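You operate a simulated robot arm through the tools that you are given. There is no shell and no other tool.

The job below is to be done with a simulated robot arm. You get a single attempt, and the scene is never put back.

Task
Put things in order on the top of the island bench. At the end: one of the sample bottles from the top of the island bench is on top of the green parts box on the top of the island bench; the bottle from the top of the island bench stands where the black lid stood; the silver filter cartridge from the top of the island bench is on the white box; the clear white band beaker stands where the bottle stood; the black lid stands on top of the green folded apron; whatever was shut is shut again. Leave all else as you found it, and nothing knocked over. Set down upright: sample bottle.
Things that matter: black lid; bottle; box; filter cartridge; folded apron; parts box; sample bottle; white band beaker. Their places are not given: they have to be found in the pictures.

Only the result counts: the job must be done as asked and must still hold three seconds after the hand-in. Knocking over, shifting, dropping, spilling or breaking anything else fails it. A push-on lid holds only when it is set on centred and level and pressed home; a screw cap is set on level and turned clockwise until tight.

Robot
A 5-joint arm with a two-finger parallel gripper, fixed in place. Base frame: the origin is at the foot of the arm, x ahead of it, y to its left, z up; the work surface is at about z = 0. Units: cm, rad, N and s.
With the tool pointing down near the work surface it reaches from about 26 to 68 cm from the base axis. Its first joint turns from -1.152 to 1.152 rad. The tool tilts only in the upright plane through the base axis and itself; it spins freely about its own axis. Payload 2.9 kg.
Tool frame: the origin (TCP) lies between the finger pads and is the grasp point; the fingertips stand 3 cm ahead of it; z points along the fingers, y is the line along which they close. The gripper opens to 11 cm. The fingers are 2 cm wide and 1 cm thick; the gripper's body (4.8 by 11.2 cm) begins 5.5 cm behind the TCP.
Orientation is that of the tool frame in the base frame, as a unit quaternion [w, x, y, z]. With the fingers straight down and closing along the base's y, the tool's x points along the base's -x, its y along +y and its z along -z.

Tools
- The arm moves only by the tool jog_arm. Its argument "series" is a list of rows, each a list of 3 entries, a list of its own where there are three numbers: the opening in per cent of the stroke, from 0 (shut) to 100 (fully open), then the shift along the tool's x, y, z in units of 50 mm (1.0 is 50 mm), then the turn, a rotation vector about the tool's x, y, z in units of 8 degrees (1.0 is 8 degrees). In form: [[grip, [dx, dy, dz], [wx, wy, wz]], ...]. A call has 1 to 20 rows; each row shifts and turns the commanded pose from where the row before left it, along the tool's axes as they then stand. A call with a number of a shift or a turn outside -1 to 1 is refused whole. A row lasts 0.2 s, in which the tool goes at most 5 cm and 0.15 rad; a call with a longer step from one row to the next is refused whole, and so is a gripper value outside its range. Where a pose cannot be reached the arm comes as near as it can. A force on the tool above 40 N (or 10 N above the force at the start of the call, whichever is more), or a blocked arm, ends the call early, and 0.2 s more pass. The fingers move at their own pace (about 10.8 cm/s each) and stop on an object; they squeeze with about 37 N. The grip force told is the motor's: it shows also when the fingers shut on nothing. Time passes only in rows, and 0.2 s behind the last, so rows that do not move let the fingers close. It gives the time, the measured TCP pose, the force on the tool (base axes), the opening and the grip force at its end, in the units of the frame above (readings bear some noise), with the torque about the TCP (base axes, N m) and any sound that the robot's microphone picked up, and new pictures: "pictures" is both (left out), scene, wrist or none.
- Cameras (640 x 400 px; columns grow to the right, rows downward): "scene" is fixed at [3.04, -44.64, 60.64]; the picture's right is [0.79, -0.62, 0.00], its down [-0.44, -0.56, -0.70] and it looks along [0.43, 0.55, -0.71] (base axes); focal length 228 px, centre (320, 200). "wrist" rides on the gripper at [7.2, 1.7, -10.3] in the tool frame; the picture's right is [-0.23, 0.97, 0.00], its down [-0.76, -0.18, -0.62] and it looks along [-0.61, -0.14, 0.78] (tool axes); focal length 222 px, centre (320, 200).
- locate(camera, pixels): there is no depth. For up to 12 entries [column, row, z] of the newest picture of that camera ("zoom" is the newest enlarged one), the place [x, y] in the base frame at which the ray of that pixel passes the height z, good to about 0.3 cm, but the place of the scene camera against the robot may be out by one fixed shift of up to 2.5 cm in any direction. It takes no simulated time.
- inspect(camera, box): a new picture of the part [left, top, right, bottom] of that camera's present view, enlarged. It takes no simulated time.
- sign_off(): hands the job in; it is judged then, once.

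Unless the task says otherwise, let go and move clear before handing in.

The tools are called after "Emit:" by a JSON object that holds its "op" and its "data". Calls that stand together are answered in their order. jog_arm: Moves the arm, as the interface text tells. Its arguments: {"type":"object","properties":{"series":{"type":"array","items":{"type":"array"}},"pictures":{"type":"string","enum":["both","scene","wrist","none"]}},"required":["series"]} The other tools are called the same way: locate (camera, pixels) gives the place at which the rays of pixels pass given heights; inspect (camera, box) takes an enlarged picture of a part of a camera's view; sign_off () hands the job in.

At the start:

```text
time_s: 0.0
eef_pos: [38.93, 14.53, 34.59]
orientation: [0.0, -0.001, 1.0, 0.0]
contact_force: [0.0, 0.4, -0.7]
ft_torque: [0.01, -0.01, 0.01]
opening: 10.99
finger_force: 0.0
```

scene: 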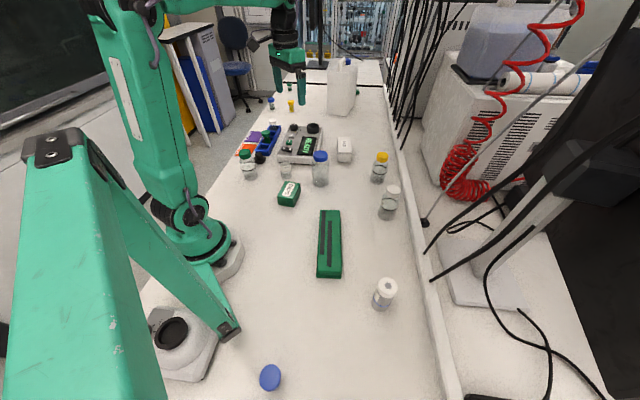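
wrist: 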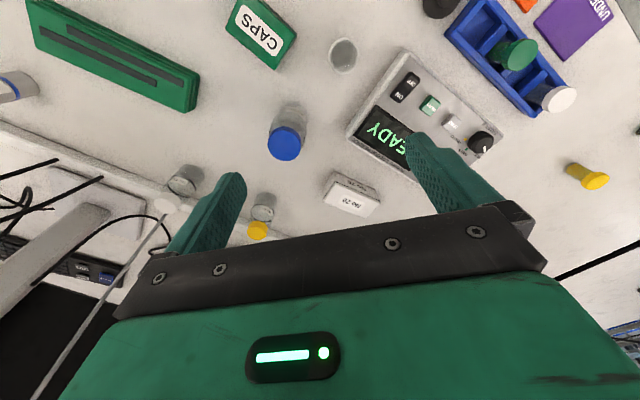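

The scene shows a green box labelled CAPS near (289,194), a long green item (330,243), a white box (344,150), and several bottles. I will enlarge the pictures to identify everything.

Emit:
{"op": "inspect", "data": {"camera": "scene", "box": [220, 90, 420, 215]}}

Emit:
{"op": "inspect", "data": {"camera": "scene", "box": [240, 180, 440, 400]}}

Emit:
{"op": "inspect", "data": {"camera": "wrist", "box": [200, 0, 640, 270]}}

Emit:
{"op": "inspect", "data": {"camera": "scene", "box": [230, 110, 330, 190]}}

```text
3.20 times, centred on (320, 152) of scene
```

zoom: 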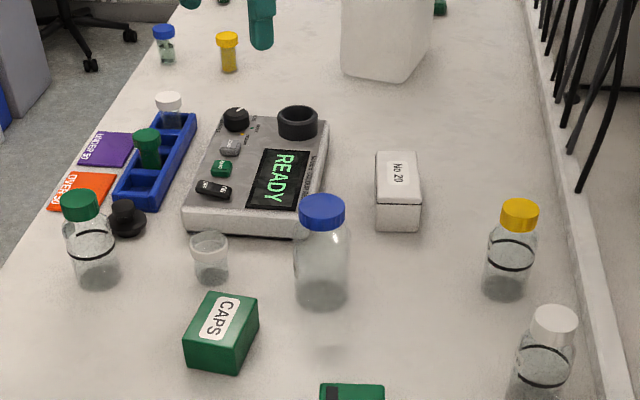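

```text
1.82 times, centred on (340, 290) of scene
```

zoom: 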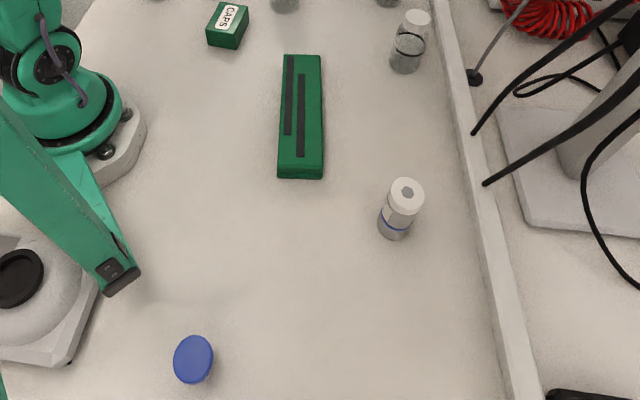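

```text
1.45 times, centred on (420, 135) of wrist
```

zoom: 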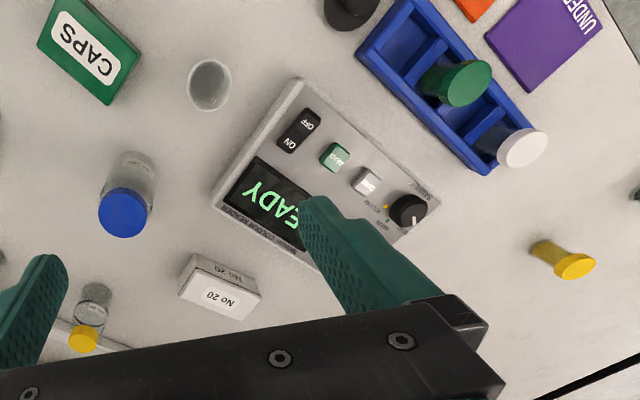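

```text
5.00 times, centred on (280, 150) of scene
```

zoom: 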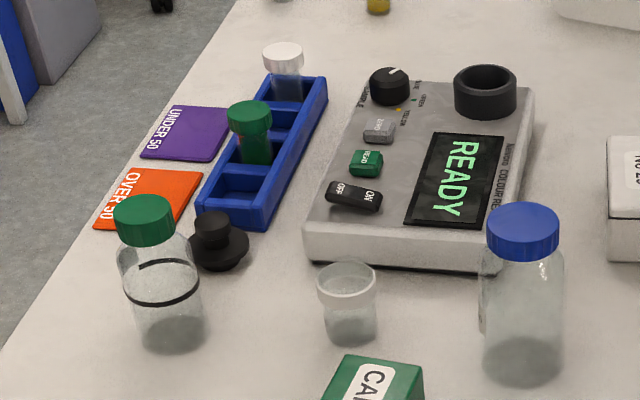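

The scene shows the black knobbed lid (262,158), the large blue-capped bottle (320,170), the small clear beaker (286,171), the silver cartridge (384,293), the CAPS box (289,194) and the long green apron (330,243). I'll look closer at a few of these and locate them in both cameras.

Emit:
{"op": "locate", "data": {"camera": "wrist", "pixels": [[439, 10, 0], [287, 115, 0], [284, 143, 14], [342, 56, 4], [262, 32, 4], [352, 195, 5], [112, 55, 3], [258, 230, 10], [170, 205, 10], [15, 88, 8]]}}

Emit:
{"op": "locate", "data": {"camera": "scene", "pixels": [[262, 160, 0], [320, 184, 0], [320, 157, 14], [286, 166, 4], [288, 190, 4], [344, 142, 5], [329, 235, 3], [381, 156, 10], [393, 190, 10], [386, 287, 8], [247, 178, 0], [248, 154, 10]]}}

Emit:
{"op": "inspect", "data": {"camera": "wrist", "box": [0, 0, 320, 200]}}

Emit:
{"op": "inspect", "data": {"camera": "scene", "box": [350, 260, 420, 320]}}

Emit:
{"op": "inspect", "data": {"camera": "scene", "box": [270, 150, 350, 215]}}

```text
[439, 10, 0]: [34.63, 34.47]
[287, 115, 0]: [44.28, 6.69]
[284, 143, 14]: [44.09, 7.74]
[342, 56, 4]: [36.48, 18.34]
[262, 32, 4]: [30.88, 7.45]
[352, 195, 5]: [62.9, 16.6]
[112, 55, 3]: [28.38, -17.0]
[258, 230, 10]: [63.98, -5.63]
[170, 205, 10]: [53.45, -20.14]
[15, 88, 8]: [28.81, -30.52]
```

```text
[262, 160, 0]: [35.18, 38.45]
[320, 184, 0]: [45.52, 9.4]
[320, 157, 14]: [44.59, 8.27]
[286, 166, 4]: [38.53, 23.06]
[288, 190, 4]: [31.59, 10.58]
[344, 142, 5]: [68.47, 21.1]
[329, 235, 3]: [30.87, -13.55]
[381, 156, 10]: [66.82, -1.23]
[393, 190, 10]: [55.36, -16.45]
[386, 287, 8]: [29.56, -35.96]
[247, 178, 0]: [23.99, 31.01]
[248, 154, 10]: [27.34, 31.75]
```

```text
2.00 times, centred on (160, 100) of wrist
```

zoom: 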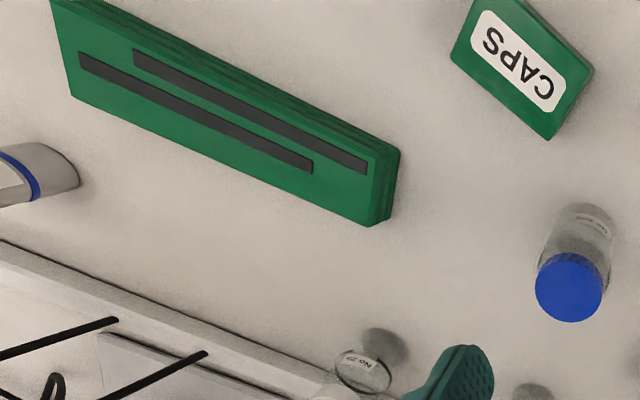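

```text
6.67 times, centred on (385, 290) of scene
```

zoom: 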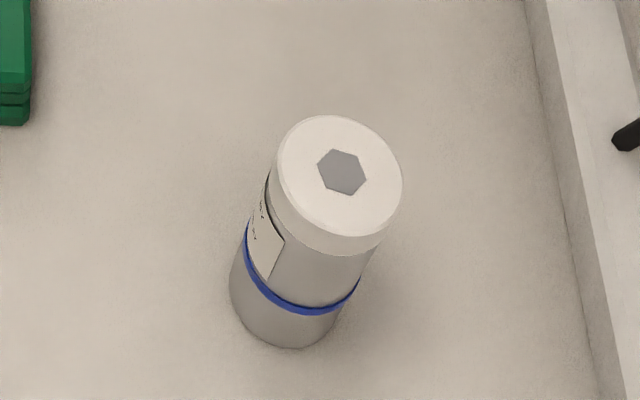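

```text
6.15 times, centred on (310, 182) of scene
```

zoom: 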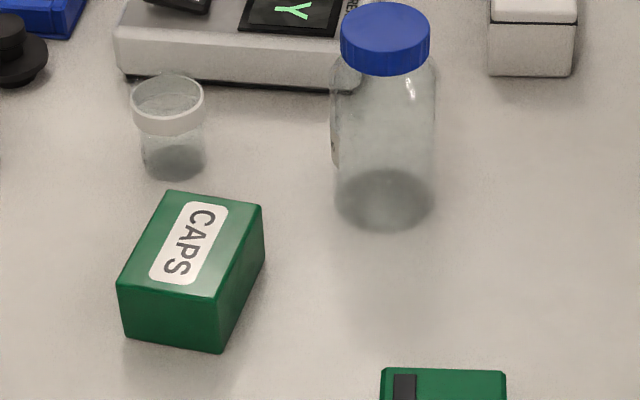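

The objects are identified, and the rough places from the two cameras agree to a few cm. Next I'll move over the black lid to get accurate positions from the wrist camera.

Emit:
{"op": "jog_arm", "data": {"series": [[100, [0.14, 0.66, 0.35], [0, 0, 0]], [100, [0.14, 0.66, 0.35], [0, 0, 0]], [100, [0.14, 0.66, 0.35], [0, 0, 0]], [100, [0.14, 0.66, 0.35], [0, 0, 0]], [100, [0.14, 0.66, 0.35], [0, 0, 0]], [100, [0.14, 0.66, 0.35], [0, 0, 0]], [100, [0, 0, 0], [0, 0, 0]]], "pictures": "both"}}

Emit:
{"op": "inspect", "data": {"camera": "wrist", "box": [160, 0, 480, 200]}}

```text
time_s: 1.6
eef_pos: [34.57, 34.42, 24.05]
orientation: [0.0, 0.0, 1.0, 0.0]
contact_force: [0.1, -0.3, -0.4]
ft_torque: [0.0, 0.03, -0.01]
opening: 10.98
finger_force: 0.0
```

scene: 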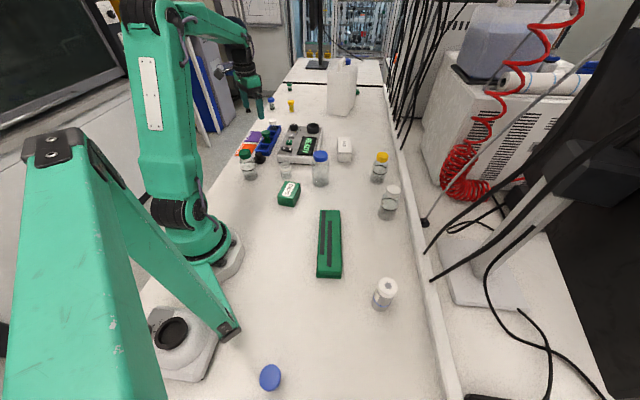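
wrist: 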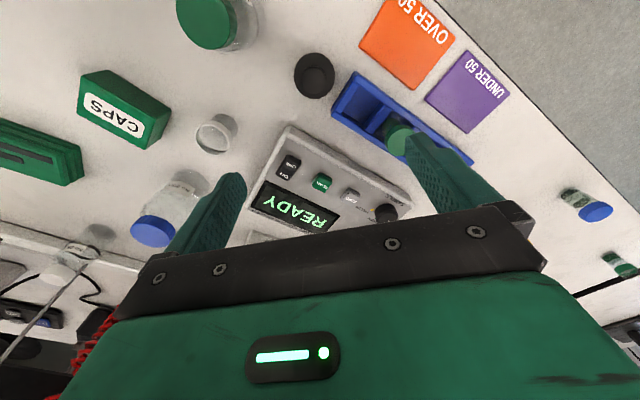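

```text
2.00 times, centred on (320, 100) of wrist
```

zoom: 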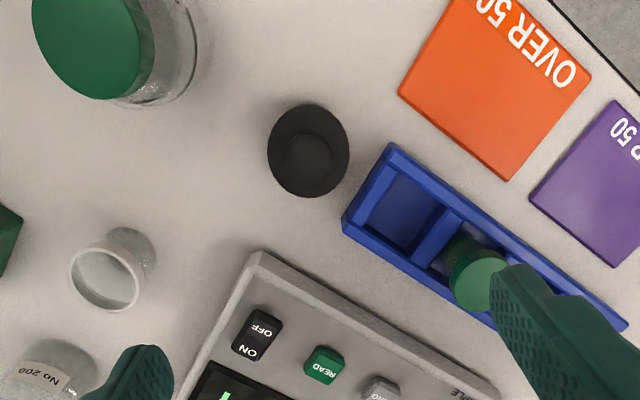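

The lid is under the hand, its disc spanning about (293–335, 51–99) in the wrist picture. I'll locate its edges along with the beaker, CAPS box and bottles.

Emit:
{"op": "locate", "data": {"camera": "wrist", "pixels": [[293.5, 77, 1], [335, 74, 1], [314, 51.5, 0], [314, 51.5, 1], [314, 99, 1], [314, 99, 3], [302, 76, 3], [327, 76, 3], [212, 135, 5], [140, 120, 4], [345, 108, 2], [309, 90, 3]]}}

Emit:
{"op": "inspect", "data": {"camera": "wrist", "box": [270, 35, 350, 115]}}

Emit:
{"op": "inspect", "data": {"camera": "scene", "box": [235, 140, 295, 190]}}

```text
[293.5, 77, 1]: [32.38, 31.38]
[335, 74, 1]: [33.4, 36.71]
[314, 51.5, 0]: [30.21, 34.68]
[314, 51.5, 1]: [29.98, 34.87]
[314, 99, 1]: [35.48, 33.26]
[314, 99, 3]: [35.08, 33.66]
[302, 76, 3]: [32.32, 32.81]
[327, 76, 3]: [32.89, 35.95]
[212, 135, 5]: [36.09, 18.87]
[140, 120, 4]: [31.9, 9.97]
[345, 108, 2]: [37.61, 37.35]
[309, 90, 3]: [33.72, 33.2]
```

```text
5.00 times, centred on (310, 75) of wrist
```

zoom: 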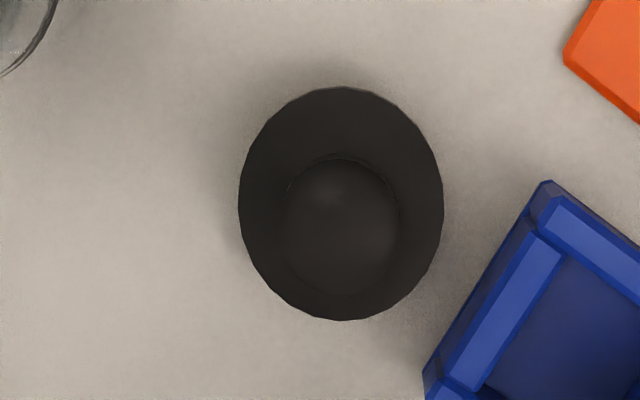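

```text
8.00 times, centred on (265, 165) of scene
```

zoom: 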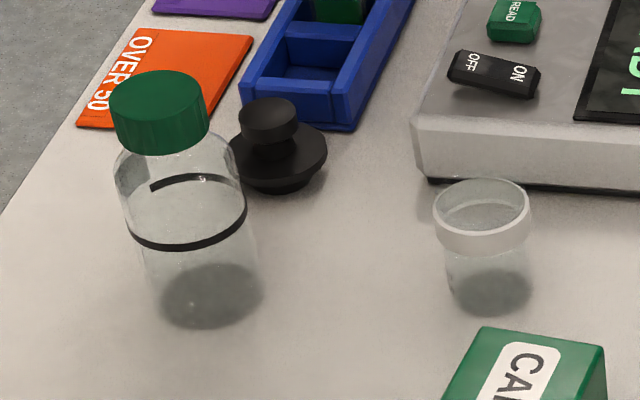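

The lid has a knob on a raised flange, with the knob's centre at about (314.4,80.6) and the flange's at (314,75.6). I'll find the heights by matching their xy.

Emit:
{"op": "locate", "data": {"camera": "wrist", "pixels": [[314, 75.6, 1], [314, 75.6, 1.5], [314, 75.6, 2], [314.4, 80.6, 2.5], [314.4, 80.6, 3], [314.4, 80.6, 3.5], [314.4, 80.6, 4], [303, 80.6, 3.5], [326, 80.6, 3.5]]}}

Emit:
{"op": "locate", "data": {"camera": "scene", "pixels": [[264.5, 160.5, 1.5], [265.5, 155, 3.5], [280, 177.5, 0], [261, 175, 0], [262, 162.5, 0]]}}

```text
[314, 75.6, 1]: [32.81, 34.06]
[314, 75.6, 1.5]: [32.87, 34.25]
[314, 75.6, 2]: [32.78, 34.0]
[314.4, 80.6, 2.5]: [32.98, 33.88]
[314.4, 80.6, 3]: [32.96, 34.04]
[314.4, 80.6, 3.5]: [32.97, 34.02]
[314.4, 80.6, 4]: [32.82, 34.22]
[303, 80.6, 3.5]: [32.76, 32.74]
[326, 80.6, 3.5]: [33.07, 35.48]
```

```text
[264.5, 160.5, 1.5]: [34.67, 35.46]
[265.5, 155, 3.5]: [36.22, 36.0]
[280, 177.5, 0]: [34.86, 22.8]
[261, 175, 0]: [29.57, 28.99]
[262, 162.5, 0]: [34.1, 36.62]
```

The lid's centre is at about (32.9, 34.05). I'll move above it and lower to about z=10 with a half-open hand, then look again.

Emit:
{"op": "jog_arm", "data": {"series": [[50, [0.334, -0.074, 0], [0, 0, 0]], [50, [0, 0, 0.7], [0, 0, 0]], [50, [0, 0, 0.7], [0, 0, 0]], [50, [0, 0, 0.7], [0, 0, 0]], [50, [0, 0, 0.7], [0, 0, 0]], [50, [0, 0, 0], [0, 0, 0]]], "pictures": "both"}}

Emit:
{"op": "inspect", "data": {"camera": "wrist", "box": [220, 60, 420, 200]}}

Emit:
{"op": "inspect", "data": {"camera": "scene", "box": [235, 130, 295, 190]}}

```text
time_s: 3.0
eef_pos: [33.06, 34.02, 10.04]
orientation: [-0.001, 0.0, 1.0, 0.0]
contact_force: [0.8, 0.4, 0.5]
ft_torque: [0.01, 0.03, 0.0]
opening: 5.5
finger_force: 0.1
```

scene: 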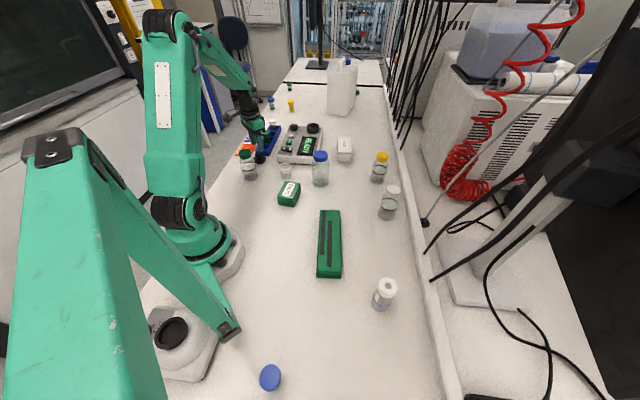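
wrist: 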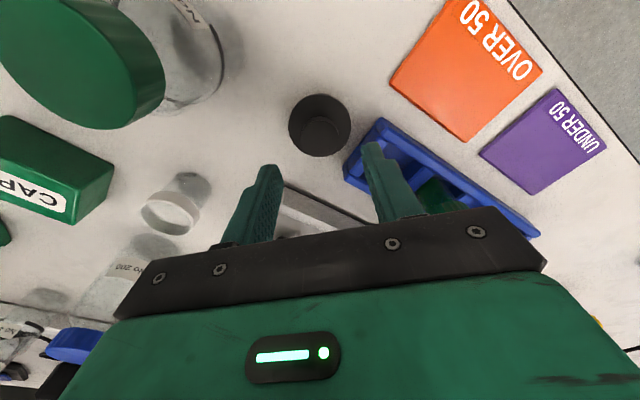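

```text
2.86 times, centred on (320, 130) of wrist
```

zoom: 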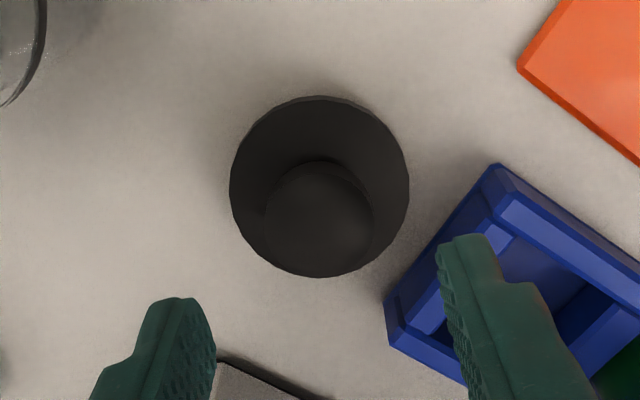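

```text
6.67 times, centred on (265, 160) of scene
```

zoom: 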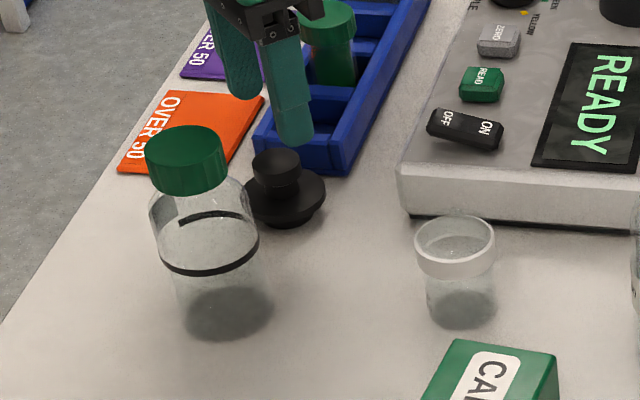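

The lid's flange centre now sits at (320,125.5) and its knob at (319.3,136). I'll refine the position from this closer view.

Emit:
{"op": "locate", "data": {"camera": "wrist", "pixels": [[320, 125.5, 1], [320, 125.5, 1.5], [320, 125.5, 2], [319.3, 136, 3], [319.3, 136, 3.5], [319.3, 136, 4], [300.5, 138, 3.5], [338.5, 138, 3.5], [288.5, 125.5, 1.5], [351, 125.5, 1.5], [381, 118, 3], [344, 180, 3]]}}

Emit:
{"op": "locate", "data": {"camera": "wrist", "pixels": [[320, 125.5, 1.5], [319.3, 136, 3.2], [320, 95, 1.5], [320, 156, 1.5], [319, 156, 3.5], [319, 117.5, 3], [319, 117.5, 2.5]]}}

```text
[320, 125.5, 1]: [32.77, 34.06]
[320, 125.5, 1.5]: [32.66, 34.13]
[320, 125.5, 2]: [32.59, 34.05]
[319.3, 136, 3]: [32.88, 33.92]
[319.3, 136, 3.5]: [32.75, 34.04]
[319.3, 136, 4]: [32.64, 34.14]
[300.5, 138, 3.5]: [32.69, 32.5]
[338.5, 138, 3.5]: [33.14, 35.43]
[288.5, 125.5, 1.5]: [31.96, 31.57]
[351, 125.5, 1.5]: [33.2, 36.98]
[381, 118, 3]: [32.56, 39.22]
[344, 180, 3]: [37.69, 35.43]
```

```text
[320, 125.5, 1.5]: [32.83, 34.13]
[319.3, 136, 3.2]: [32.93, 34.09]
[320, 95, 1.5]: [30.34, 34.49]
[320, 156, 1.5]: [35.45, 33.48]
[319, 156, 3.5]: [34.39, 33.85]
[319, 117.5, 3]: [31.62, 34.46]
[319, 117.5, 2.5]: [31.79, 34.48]
```

The lid's flange centre refines to about (32.75, 34.1), and the rack edge is clear of a 45% opening. I'll shift 0.3 cm, lower to a TCP height of 5.3 so the tips end at about 2.3, and close on the knob.

Emit:
{"op": "jog_arm", "data": {"series": [[45, [0.06, 0.01, 0], [0, 0, 0]], [45, [0, 0, 0.5], [0, 0, 0]], [45, [0, 0, 0.3], [0, 0, 0]], [45, [0, 0, 0.14], [0, 0, 0]], [45, [0, 0, 0], [0, 0, 0]]], "pictures": "both"}}

Emit:
{"op": "inspect", "data": {"camera": "scene", "box": [235, 130, 295, 190]}}

Emit:
{"op": "inspect", "data": {"camera": "wrist", "box": [240, 100, 400, 220]}}

```text
time_s: 4.2
eef_pos: [32.92, 34.03, 5.3]
orientation: [0.0, 0.0, 1.0, -0.001]
contact_force: [0.2, -1.0, -0.7]
ft_torque: [0.03, 0.02, 0.02]
opening: 4.95
finger_force: 0.1
```

scene: 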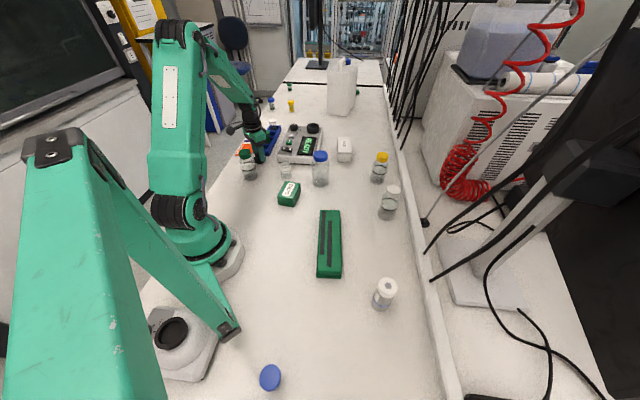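
wrist: 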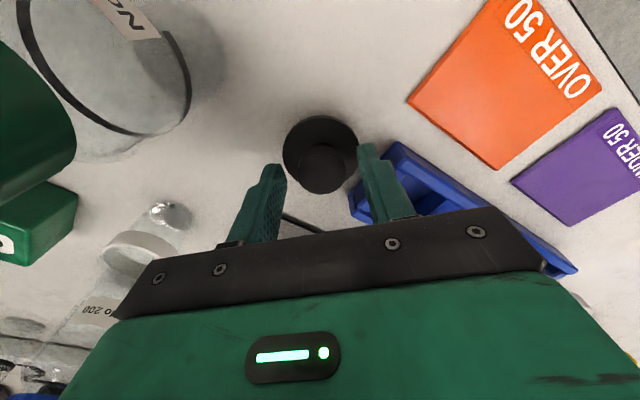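

```text
6.67 times, centred on (265, 160) of scene
```

zoom: 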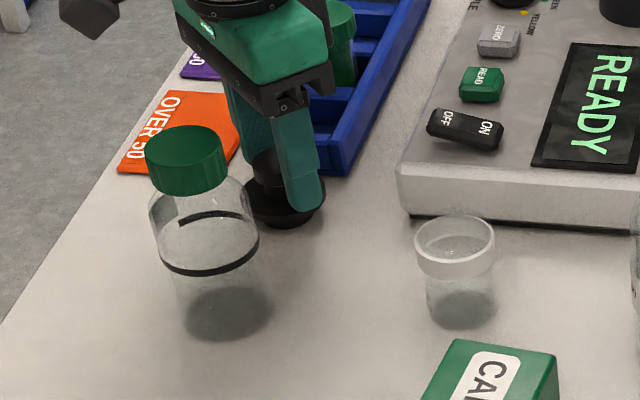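

```text
3.33 times, centred on (320, 160) of wrist
```

zoom: 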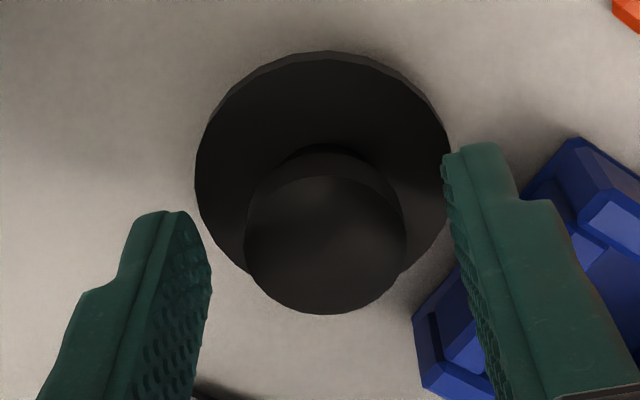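

The open fingers straddle the knob (centre ~(321,172)) above the flange. I'll close on it.

Emit:
{"op": "jog_arm", "data": {"series": [[0, [0, 0, 0], [0, 0, 0]], [0, [0, 0, 0], [0, 0, 0]], [0, [0, 0, 0], [0, 0, 0]]], "pictures": "both"}}

Emit:
{"op": "inspect", "data": {"camera": "wrist", "box": [240, 100, 400, 220]}}

Emit:
{"op": "inspect", "data": {"camera": "scene", "box": [235, 130, 295, 190]}}

```text
time_s: 5.0
eef_pos: [32.9, 34.02, 5.3]
orientation: [0.001, 0.0, 1.0, 0.0]
contact_force: [0.6, -0.5, -0.2]
ft_torque: [-0.01, 0.0, -0.02]
opening: 2.84
finger_force: 37.1
```

scene: 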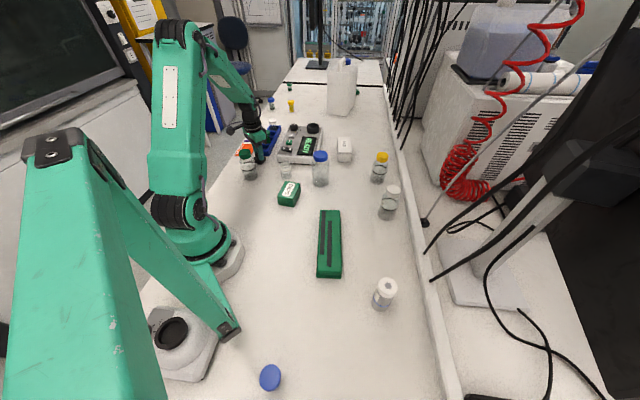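
wrist: 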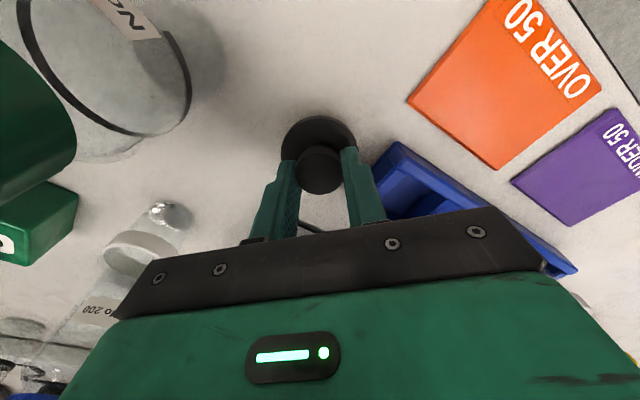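

```text
3.33 times, centred on (320, 160) of wrist
```

zoom: 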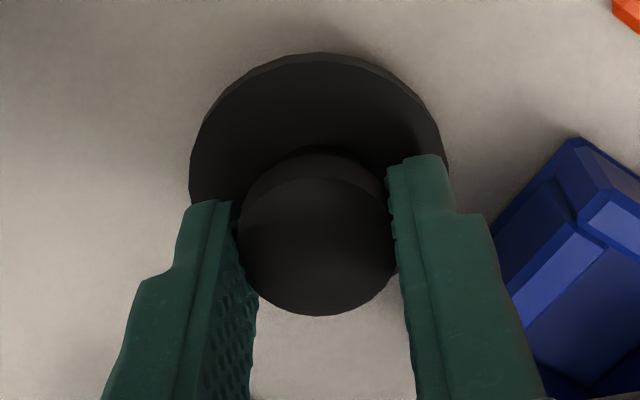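

```text
6.67 times, centred on (265, 160) of scene
```

zoom: 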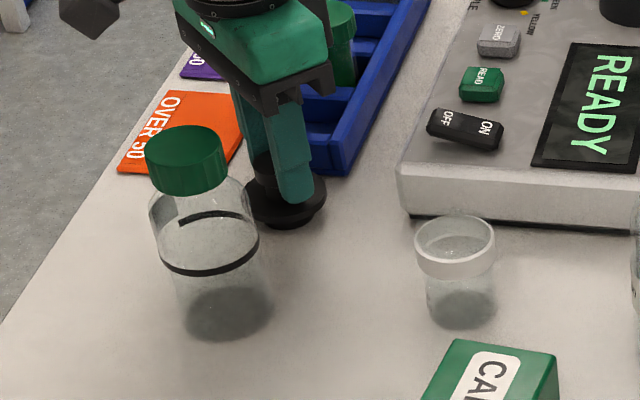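

The knob is gripped (opening 2.84, 37 N). I'll lift 20 cm and carry the lid over towards the apron.

Emit:
{"op": "jog_arm", "data": {"series": [[0, [0, 0, -0.4], [0, 0, 0]], [0, [0, 0, -0.8], [0, 0, 0]], [0, [0, 0, -0.9], [0, 0, 0]], [0, [0, 0, -0.9], [0, 0, 0]], [0, [0, 0, -0.9], [0, 0, 0]], [0, [0.04, -0.6, 0], [0, 0, 0]], [0, [0.07, -0.9, 0], [0, 0, 0]], [0, [0.07, -0.9, 0], [0, 0, 0]], [0, [0.07, -0.9, 0], [0, 0, 0]], [0, [0.07, -0.9, 0], [0, 0, 0]], [0, [0.07, -0.9, 0], [0, 0, 0]], [0, [0.07, -0.9, 0], [0, 0, 0]], [0, [0.07, -0.9, 0], [0, 0, 0]], [0, [0.07, -0.9, 0], [0, 0, 0]], [0, [0.07, -0.9, 0], [0, 0, 0]], [0, [0.07, -0.9, 0], [0, 0, 0]], [0, [0.07, -0.6, 0], [0, 0, 0]], [0, [0, 0, 0], [0, 0, 0]]], "pictures": "both"}}

Emit:
{"op": "inspect", "data": {"camera": "wrist", "box": [160, 0, 480, 200]}}

```text
time_s: 8.8
eef_pos: [28.59, -16.97, 24.73]
orientation: [0.0, -0.001, 1.0, 0.0]
contact_force: [-0.2, 0.0, -0.1]
ft_torque: [0.0, 0.0, -0.01]
opening: 2.83
finger_force: 37.1
```

scene: 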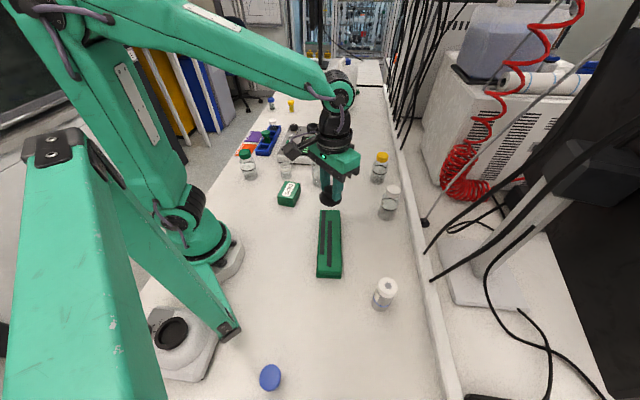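
wrist: 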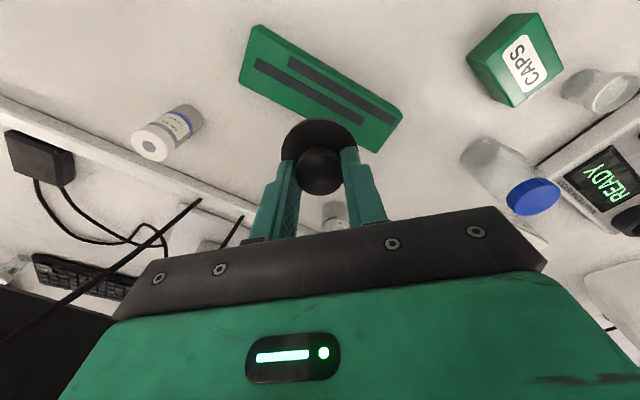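

```text
2.00 times, centred on (320, 100) of wrist
```

zoom: 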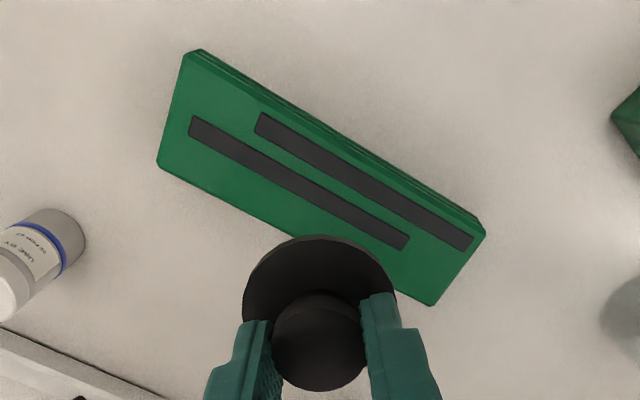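

The apron lies ahead at px TL(252,31), BL(239,81), TR(400,117), BR(375,151). I'll locate its corners, and also take readings of the other objects in this view.

Emit:
{"op": "locate", "data": {"camera": "wrist", "pixels": [[252, 31, 3], [239, 81, 3], [400, 117, 3], [375, 151.5, 3], [317, 92, 3], [317, 92, 2], [262, 26, 0], [402, 112, 0], [239, 81, 0], [375, 151.5, 0]]}}

Emit:
{"op": "locate", "data": {"camera": "scene", "pixels": [[321, 210, 3], [341, 210, 3], [318, 270, 3], [340, 271, 3], [317, 278, 0], [340, 278, 0]]}}

Emit:
{"op": "inspect", "data": {"camera": "scene", "box": [290, 195, 370, 285]}}

Emit:
{"op": "inspect", "data": {"camera": "wrist", "box": [420, 0, 640, 220]}}

```text
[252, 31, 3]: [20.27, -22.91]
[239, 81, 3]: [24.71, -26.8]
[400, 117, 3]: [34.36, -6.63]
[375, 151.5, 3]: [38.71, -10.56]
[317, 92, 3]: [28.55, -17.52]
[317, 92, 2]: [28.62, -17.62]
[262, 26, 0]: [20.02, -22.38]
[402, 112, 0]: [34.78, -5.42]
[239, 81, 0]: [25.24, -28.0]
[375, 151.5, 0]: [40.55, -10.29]
```

```text
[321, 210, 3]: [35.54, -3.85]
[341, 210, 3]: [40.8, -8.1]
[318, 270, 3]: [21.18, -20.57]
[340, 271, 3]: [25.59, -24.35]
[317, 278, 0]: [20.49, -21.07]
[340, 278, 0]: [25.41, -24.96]
```

```text
4.44 times, centred on (330, 240) of scene
```

zoom: 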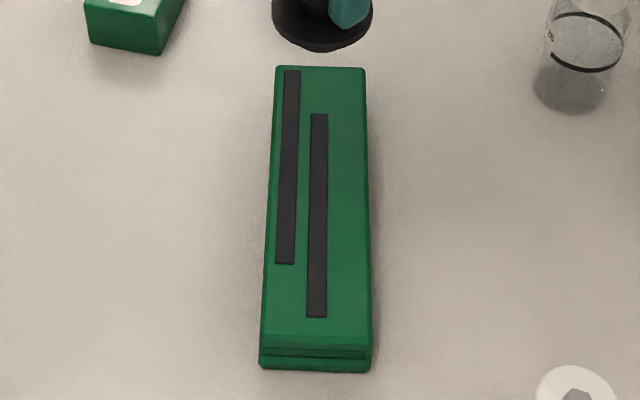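

```text
1.82 times, centred on (530, 110) of wrist
```

zoom: 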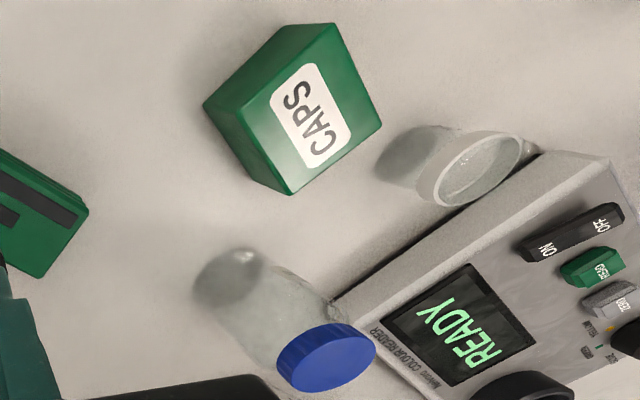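

Comparing the two cameras gives a scene shift of about (+1.2,+2.4). The apron's centre is at about (29.5,-16.7), with a top about 5.9 cm wide and 2.7 cm high. I'll move over it and lower the lid to just above.

Emit:
{"op": "jog_arm", "data": {"series": [[0, [-0.22, 0.05, 0], [0, 0, 0]], [0, [0, 0, 0.8], [0, 0, 0]], [0, [0, 0, 0.8], [0, 0, 0]], [0, [0, 0, 0.8], [0, 0, 0]], [0, [0, 0, 0.7], [0, 0, 0]], [0, [0, 0, 0], [0, 0, 0]]], "pictures": "both"}}

Emit:
{"op": "inspect", "data": {"camera": "scene", "box": [290, 195, 370, 285]}}

Emit:
{"op": "inspect", "data": {"camera": "wrist", "box": [160, 20, 480, 220]}}

```text
time_s: 10.2
eef_pos: [29.76, -16.79, 9.5]
orientation: [0.0, -0.001, 1.0, 0.0]
contact_force: [-5.1, 3.0, 17.1]
ft_torque: [0.15, 0.21, -0.04]
opening: 2.82
finger_force: 36.9
```

scene: 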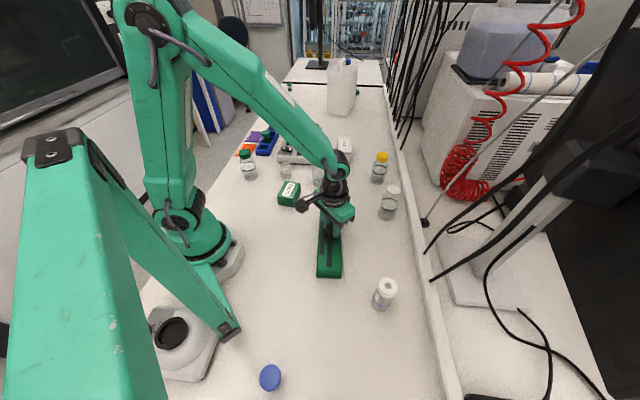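
wrist: 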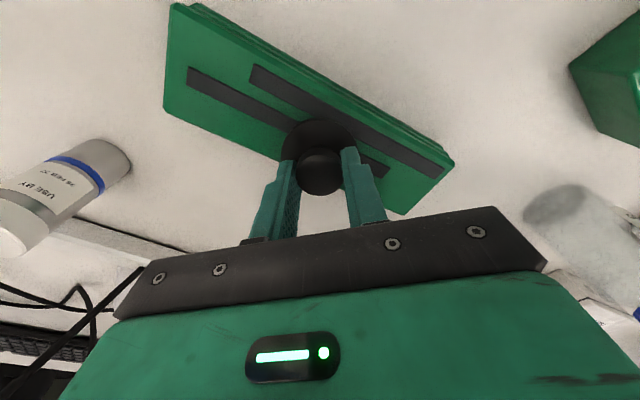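

```text
4.44 times, centred on (330, 240) of scene
```

zoom: 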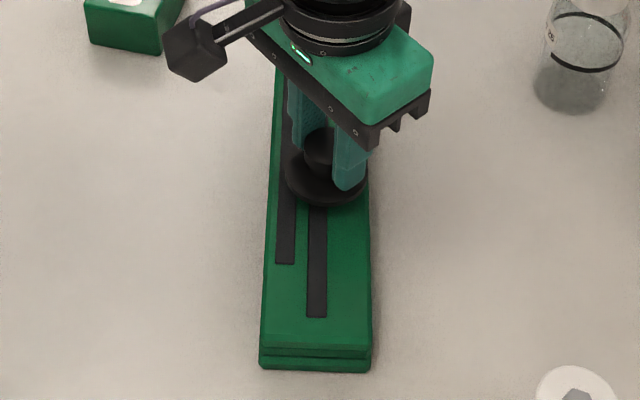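

```text
2.00 times, centred on (320, 120) of wrist
```

zoom: 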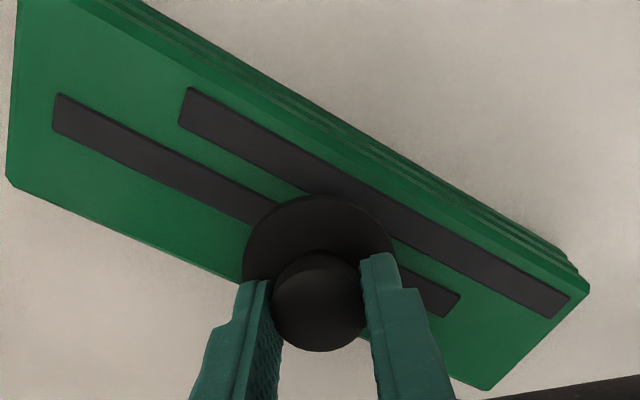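

There is contact: 17 N upward at z=9.5, and the lid sits near the middle of the apron. I'll ease up slightly, open and rise clear.

Emit:
{"op": "jog_arm", "data": {"series": [[0, [0, 0, -0.04], [0, 0, 0]], [0, [0, 0, 0], [0, 0, 0]], [26, [0, 0, 0], [0, 0, 0]], [35, [0, 0, 0], [0, 0, 0]], [40, [0, 0, 0], [0, 0, 0]]], "pictures": "both"}}

Emit:
{"op": "inspect", "data": {"camera": "scene", "box": [290, 195, 370, 285]}}

Emit:
{"op": "inspect", "data": {"camera": "wrist", "box": [240, 100, 400, 200]}}

```text
time_s: 11.4
eef_pos: [29.83, -16.82, 9.56]
orientation: [0.001, 0.0, 1.0, 0.0]
contact_force: [-0.1, 0.1, 0.4]
ft_torque: [-0.01, 0.01, 0.0]
opening: 4.38
finger_force: 0.1
```

scene: 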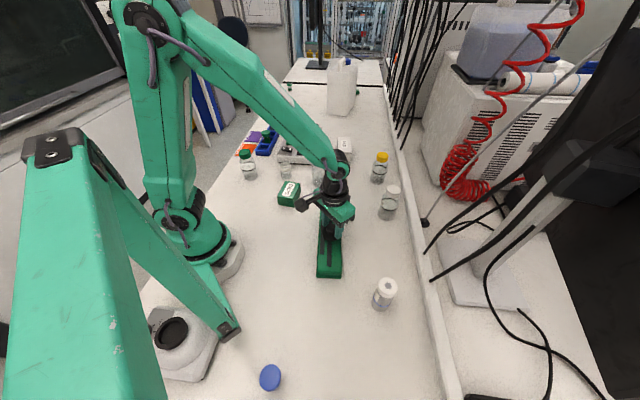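
wrist: 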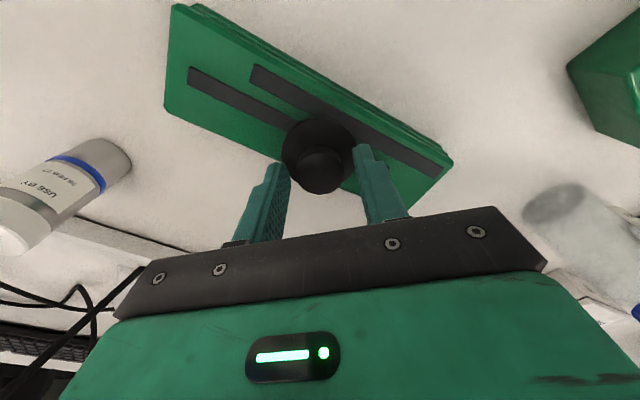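

```text
4.44 times, centred on (330, 240) of scene
```

zoom: 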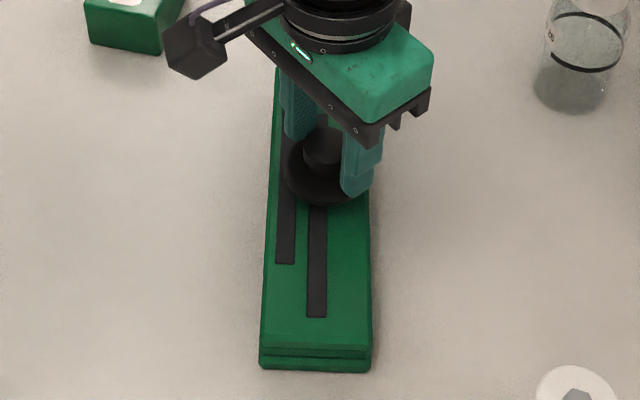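

```text
4.00 times, centred on (320, 150) of wrist
```

zoom: 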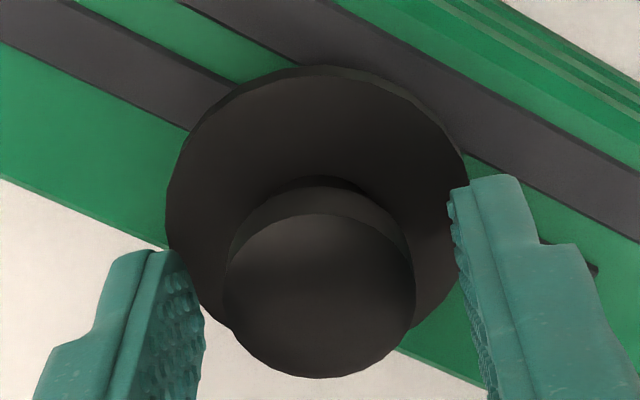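

The lid is released and standing. I'll rise and check how well it is centred on the apron.

Emit:
{"op": "jog_arm", "data": {"series": [[40, [0, 0, -0.3], [0, 0, 0]], [60, [0, 0, -0.8], [0, 0, 0]], [100, [0, 0, -0.9], [0, 0, 0]], [100, [0, 0, -0.9], [0, 0, 0]], [100, [0, 0, 0], [0, 0, 0]]], "pictures": "both"}}

Emit:
{"op": "inspect", "data": {"camera": "wrist", "box": [240, 20, 400, 140]}}

Emit:
{"op": "inspect", "data": {"camera": "scene", "box": [290, 195, 370, 285]}}

```text
time_s: 12.6
eef_pos: [29.92, -16.62, 24.18]
orientation: [0.0, -0.001, 1.0, 0.0]
contact_force: [-0.6, 0.0, -0.8]
ft_torque: [0.0, -0.02, -0.02]
opening: 11.01
finger_force: 0.1
```

scene: 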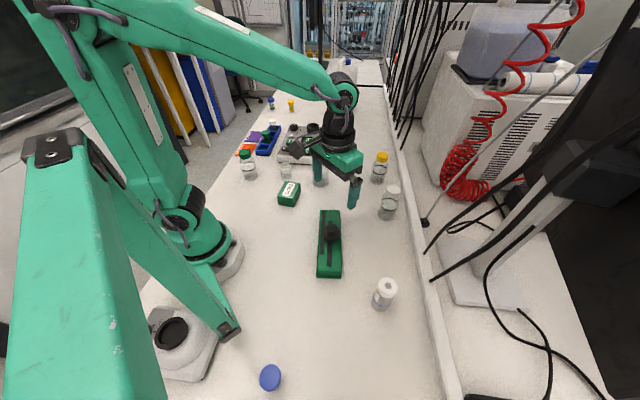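
wrist: 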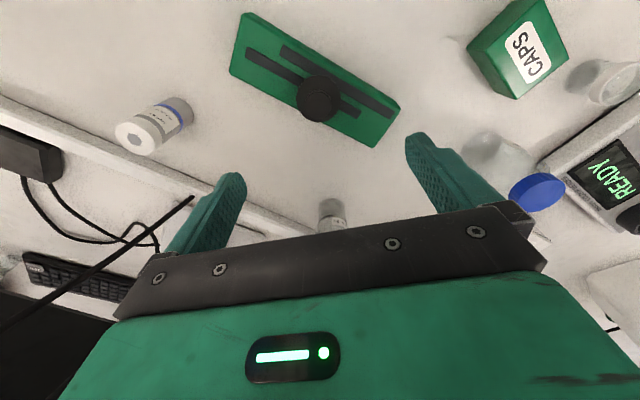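

```text
3.33 times, centred on (320, 80) of wrist
```

zoom: 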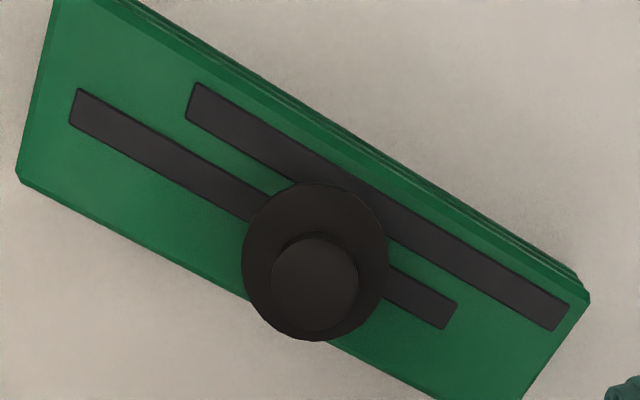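

```text
4.44 times, centred on (330, 240) of scene
```

zoom: 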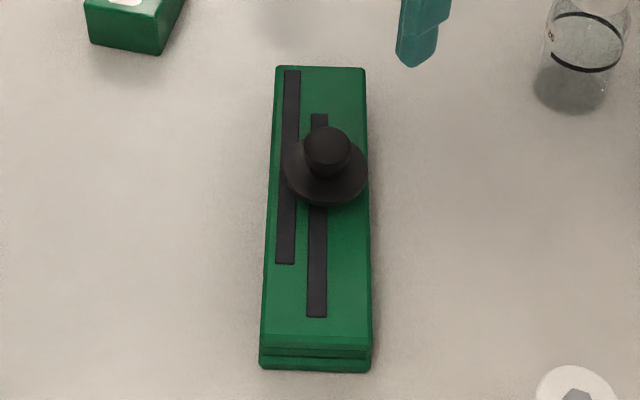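

The lid seems slightly toward the apron's near-wall edge. I'll measure the offset.

Emit:
{"op": "locate", "data": {"camera": "wrist", "pixels": [[318.5, 98.6, 5.4], [318.5, 98.6, 5.0], [231.4, 74.9, 4.1], [353, 139.5, 4.1], [253, 20, 4.1], [395, 108, 4.1], [320.5, 104.5, 8], [318.5, 98.6, 5.7]]}}

Emit:
{"op": "locate", "data": {"camera": "wrist", "pixels": [[318.5, 98.6, 5.4], [318.5, 98.6, 5.0], [231.4, 74.9, 4.1], [353, 139.5, 4.1], [253, 20, 4.1], [395, 108, 4.1], [320.5, 104.5, 8], [318.5, 98.6, 5.7]]}}

```text
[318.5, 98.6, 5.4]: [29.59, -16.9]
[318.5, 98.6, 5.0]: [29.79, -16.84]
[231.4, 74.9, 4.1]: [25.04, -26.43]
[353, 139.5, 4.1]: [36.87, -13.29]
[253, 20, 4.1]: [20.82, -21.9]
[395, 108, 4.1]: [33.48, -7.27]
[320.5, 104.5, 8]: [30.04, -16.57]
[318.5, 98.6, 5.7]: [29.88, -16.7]
```

```text
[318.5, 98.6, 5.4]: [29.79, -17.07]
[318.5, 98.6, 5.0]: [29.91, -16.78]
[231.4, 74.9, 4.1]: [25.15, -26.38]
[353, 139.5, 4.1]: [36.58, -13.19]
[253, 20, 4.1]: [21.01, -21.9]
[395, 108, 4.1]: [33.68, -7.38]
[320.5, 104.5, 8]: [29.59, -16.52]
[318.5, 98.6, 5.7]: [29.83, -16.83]
```

The lid is centred on the apron to within about 0.3 cm. Its original spot was about (32.8, 34.05). Next I'll view the blue-capped bottle from above.

Emit:
{"op": "jog_arm", "data": {"series": [[100, [-0.47, 0.8, -0.1], [0, 0, 0]], [100, [-0.47, 0.8, -0.1], [0, 0, 0]], [100, [-0.47, 0.8, -0.1], [0, 0, 0]], [100, [-0.47, 0.8, -0.1], [0, 0, 0]], [100, [-0.47, 0.8, -0.1], [0, 0, 0]], [100, [-0.47, 0.8, -0.1], [0, 0, 0]], [100, [0, 0, 0], [0, 0, 0]]], "pictures": "both"}}

Emit:
{"op": "inspect", "data": {"camera": "wrist", "box": [220, 60, 420, 200]}}

Emit:
{"op": "inspect", "data": {"camera": "wrist", "box": [240, 0, 560, 200]}}

```text
time_s: 14.2
eef_pos: [43.98, 7.24, 27.14]
orientation: [0.0, 0.0, 1.0, 0.0]
contact_force: [-0.2, 0.3, -0.2]
ft_torque: [-0.02, -0.03, 0.03]
opening: 11.01
finger_force: 0.1
```

scene: 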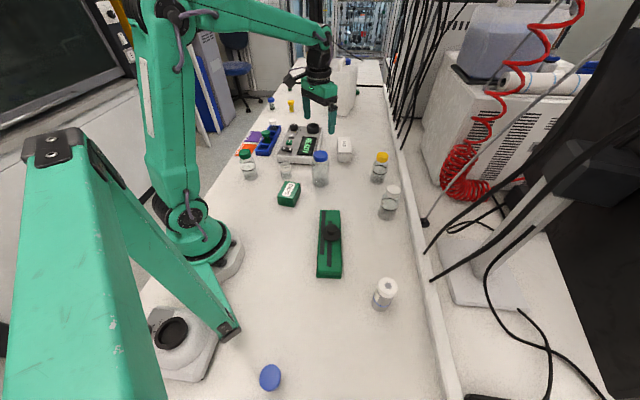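
wrist: 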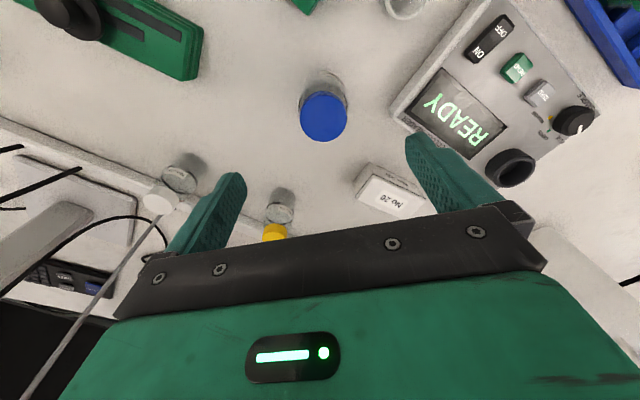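

```text
2.86 times, centred on (320, 130) of wrist
```

zoom: 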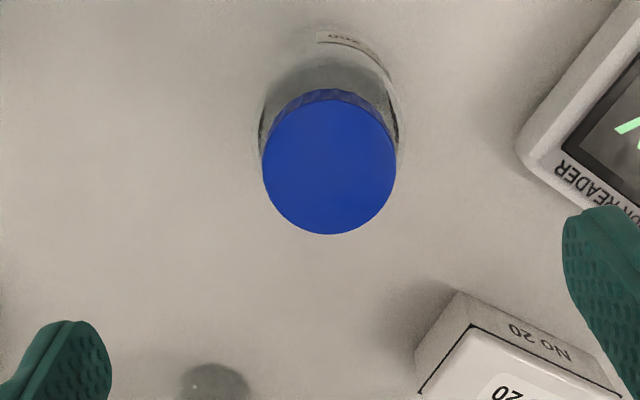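

```text
2.00 times, centred on (400, 100) of wrist
```

zoom: 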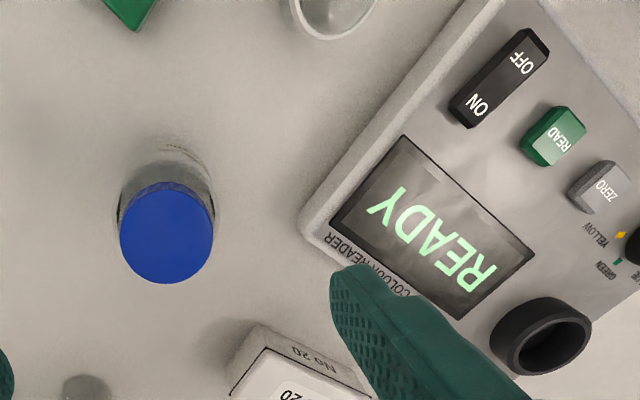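

The bottle's cap is centred at (323.5,118.8). I'll determine its height by matching base and cap rays.

Emit:
{"op": "locate", "data": {"camera": "scene", "pixels": [[320.4, 182.5, 0], [320.7, 154.4, 10], [320.7, 154.4, 11], [320.7, 154.4, 12], [320.7, 154.4, 13]]}}

Emit:
{"op": "locate", "data": {"camera": "wrist", "pixels": [[323.5, 118.8, 10], [323.5, 118.8, 11], [323.5, 118.8, 12], [323.5, 118.8, 13], [300, 118.8, 12], [347, 118.8, 12]]}}

Emit:
{"op": "inspect", "data": {"camera": "scene", "box": [290, 140, 350, 200]}}

```text
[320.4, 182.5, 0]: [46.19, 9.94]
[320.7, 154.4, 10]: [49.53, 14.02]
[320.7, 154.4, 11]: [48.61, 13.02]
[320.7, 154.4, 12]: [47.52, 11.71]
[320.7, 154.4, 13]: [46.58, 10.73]
```

```text
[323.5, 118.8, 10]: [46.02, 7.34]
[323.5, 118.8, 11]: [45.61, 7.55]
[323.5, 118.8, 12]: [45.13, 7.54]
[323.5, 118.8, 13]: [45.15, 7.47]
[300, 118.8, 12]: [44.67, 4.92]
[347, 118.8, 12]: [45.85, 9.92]
```

```text
6.67 times, centred on (320, 170) of scene
```

zoom: 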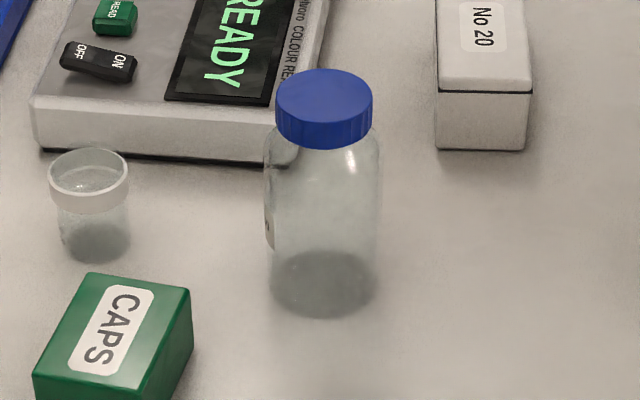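

The bottle is about 13 cm tall, centred near (45.0,7.45). I'll move over it and lower to z=17 to verify the alignment.

Emit:
{"op": "jog_arm", "data": {"series": [[100, [-0.21, 0.04, 0], [0, 0, 0]], [100, [0, 0, 0.7], [0, 0, 0]], [100, [0, 0, 0.7], [0, 0, 0]], [100, [0, 0, 0.6], [0, 0, 0]], [100, [0, 0, 0], [0, 0, 0]]], "pictures": "wrist"}}

Emit:
{"op": "inspect", "data": {"camera": "wrist", "box": [200, 60, 440, 220]}}

Emit:
{"op": "inspect", "data": {"camera": "scene", "box": [290, 120, 360, 200]}}

```text
time_s: 15.4
eef_pos: [45.0, 7.33, 16.96]
orientation: [0.0, 0.0, 1.0, 0.0]
contact_force: [-0.2, -0.2, -0.1]
ft_torque: [-0.04, 0.02, 0.01]
opening: 10.99
finger_force: 0.1
```

wrist: 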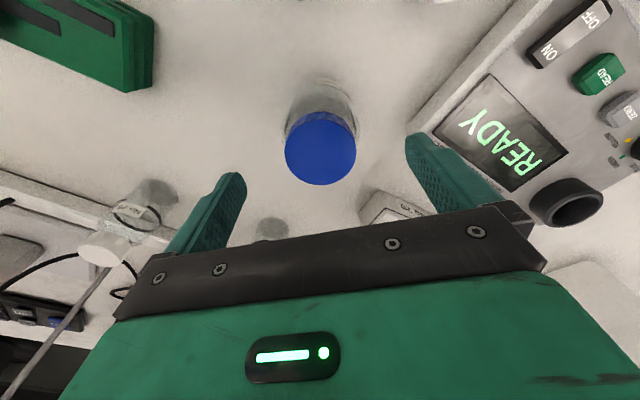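

```text
2.50 times, centred on (320, 140) of wrist
```

zoom: 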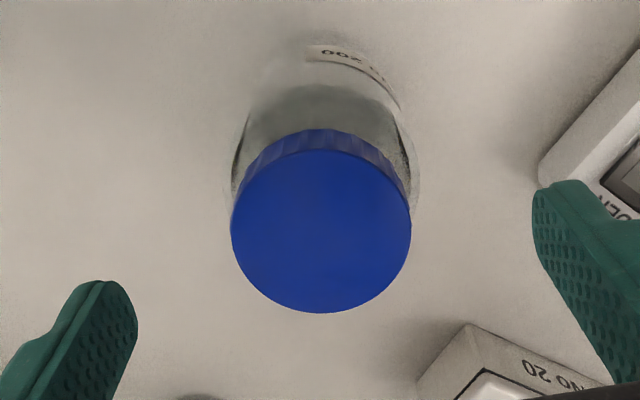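

```text
5.00 times, centred on (325, 160) of scene
```

zoom: 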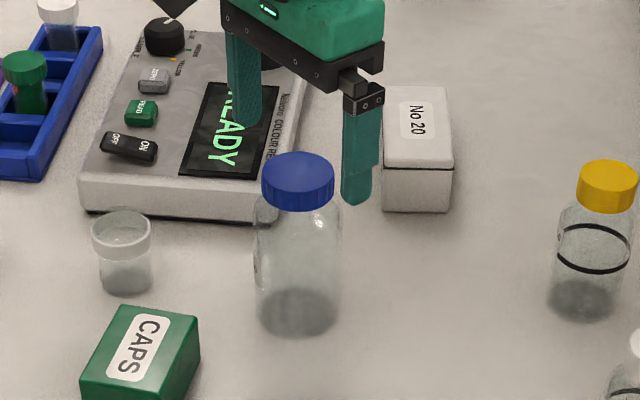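

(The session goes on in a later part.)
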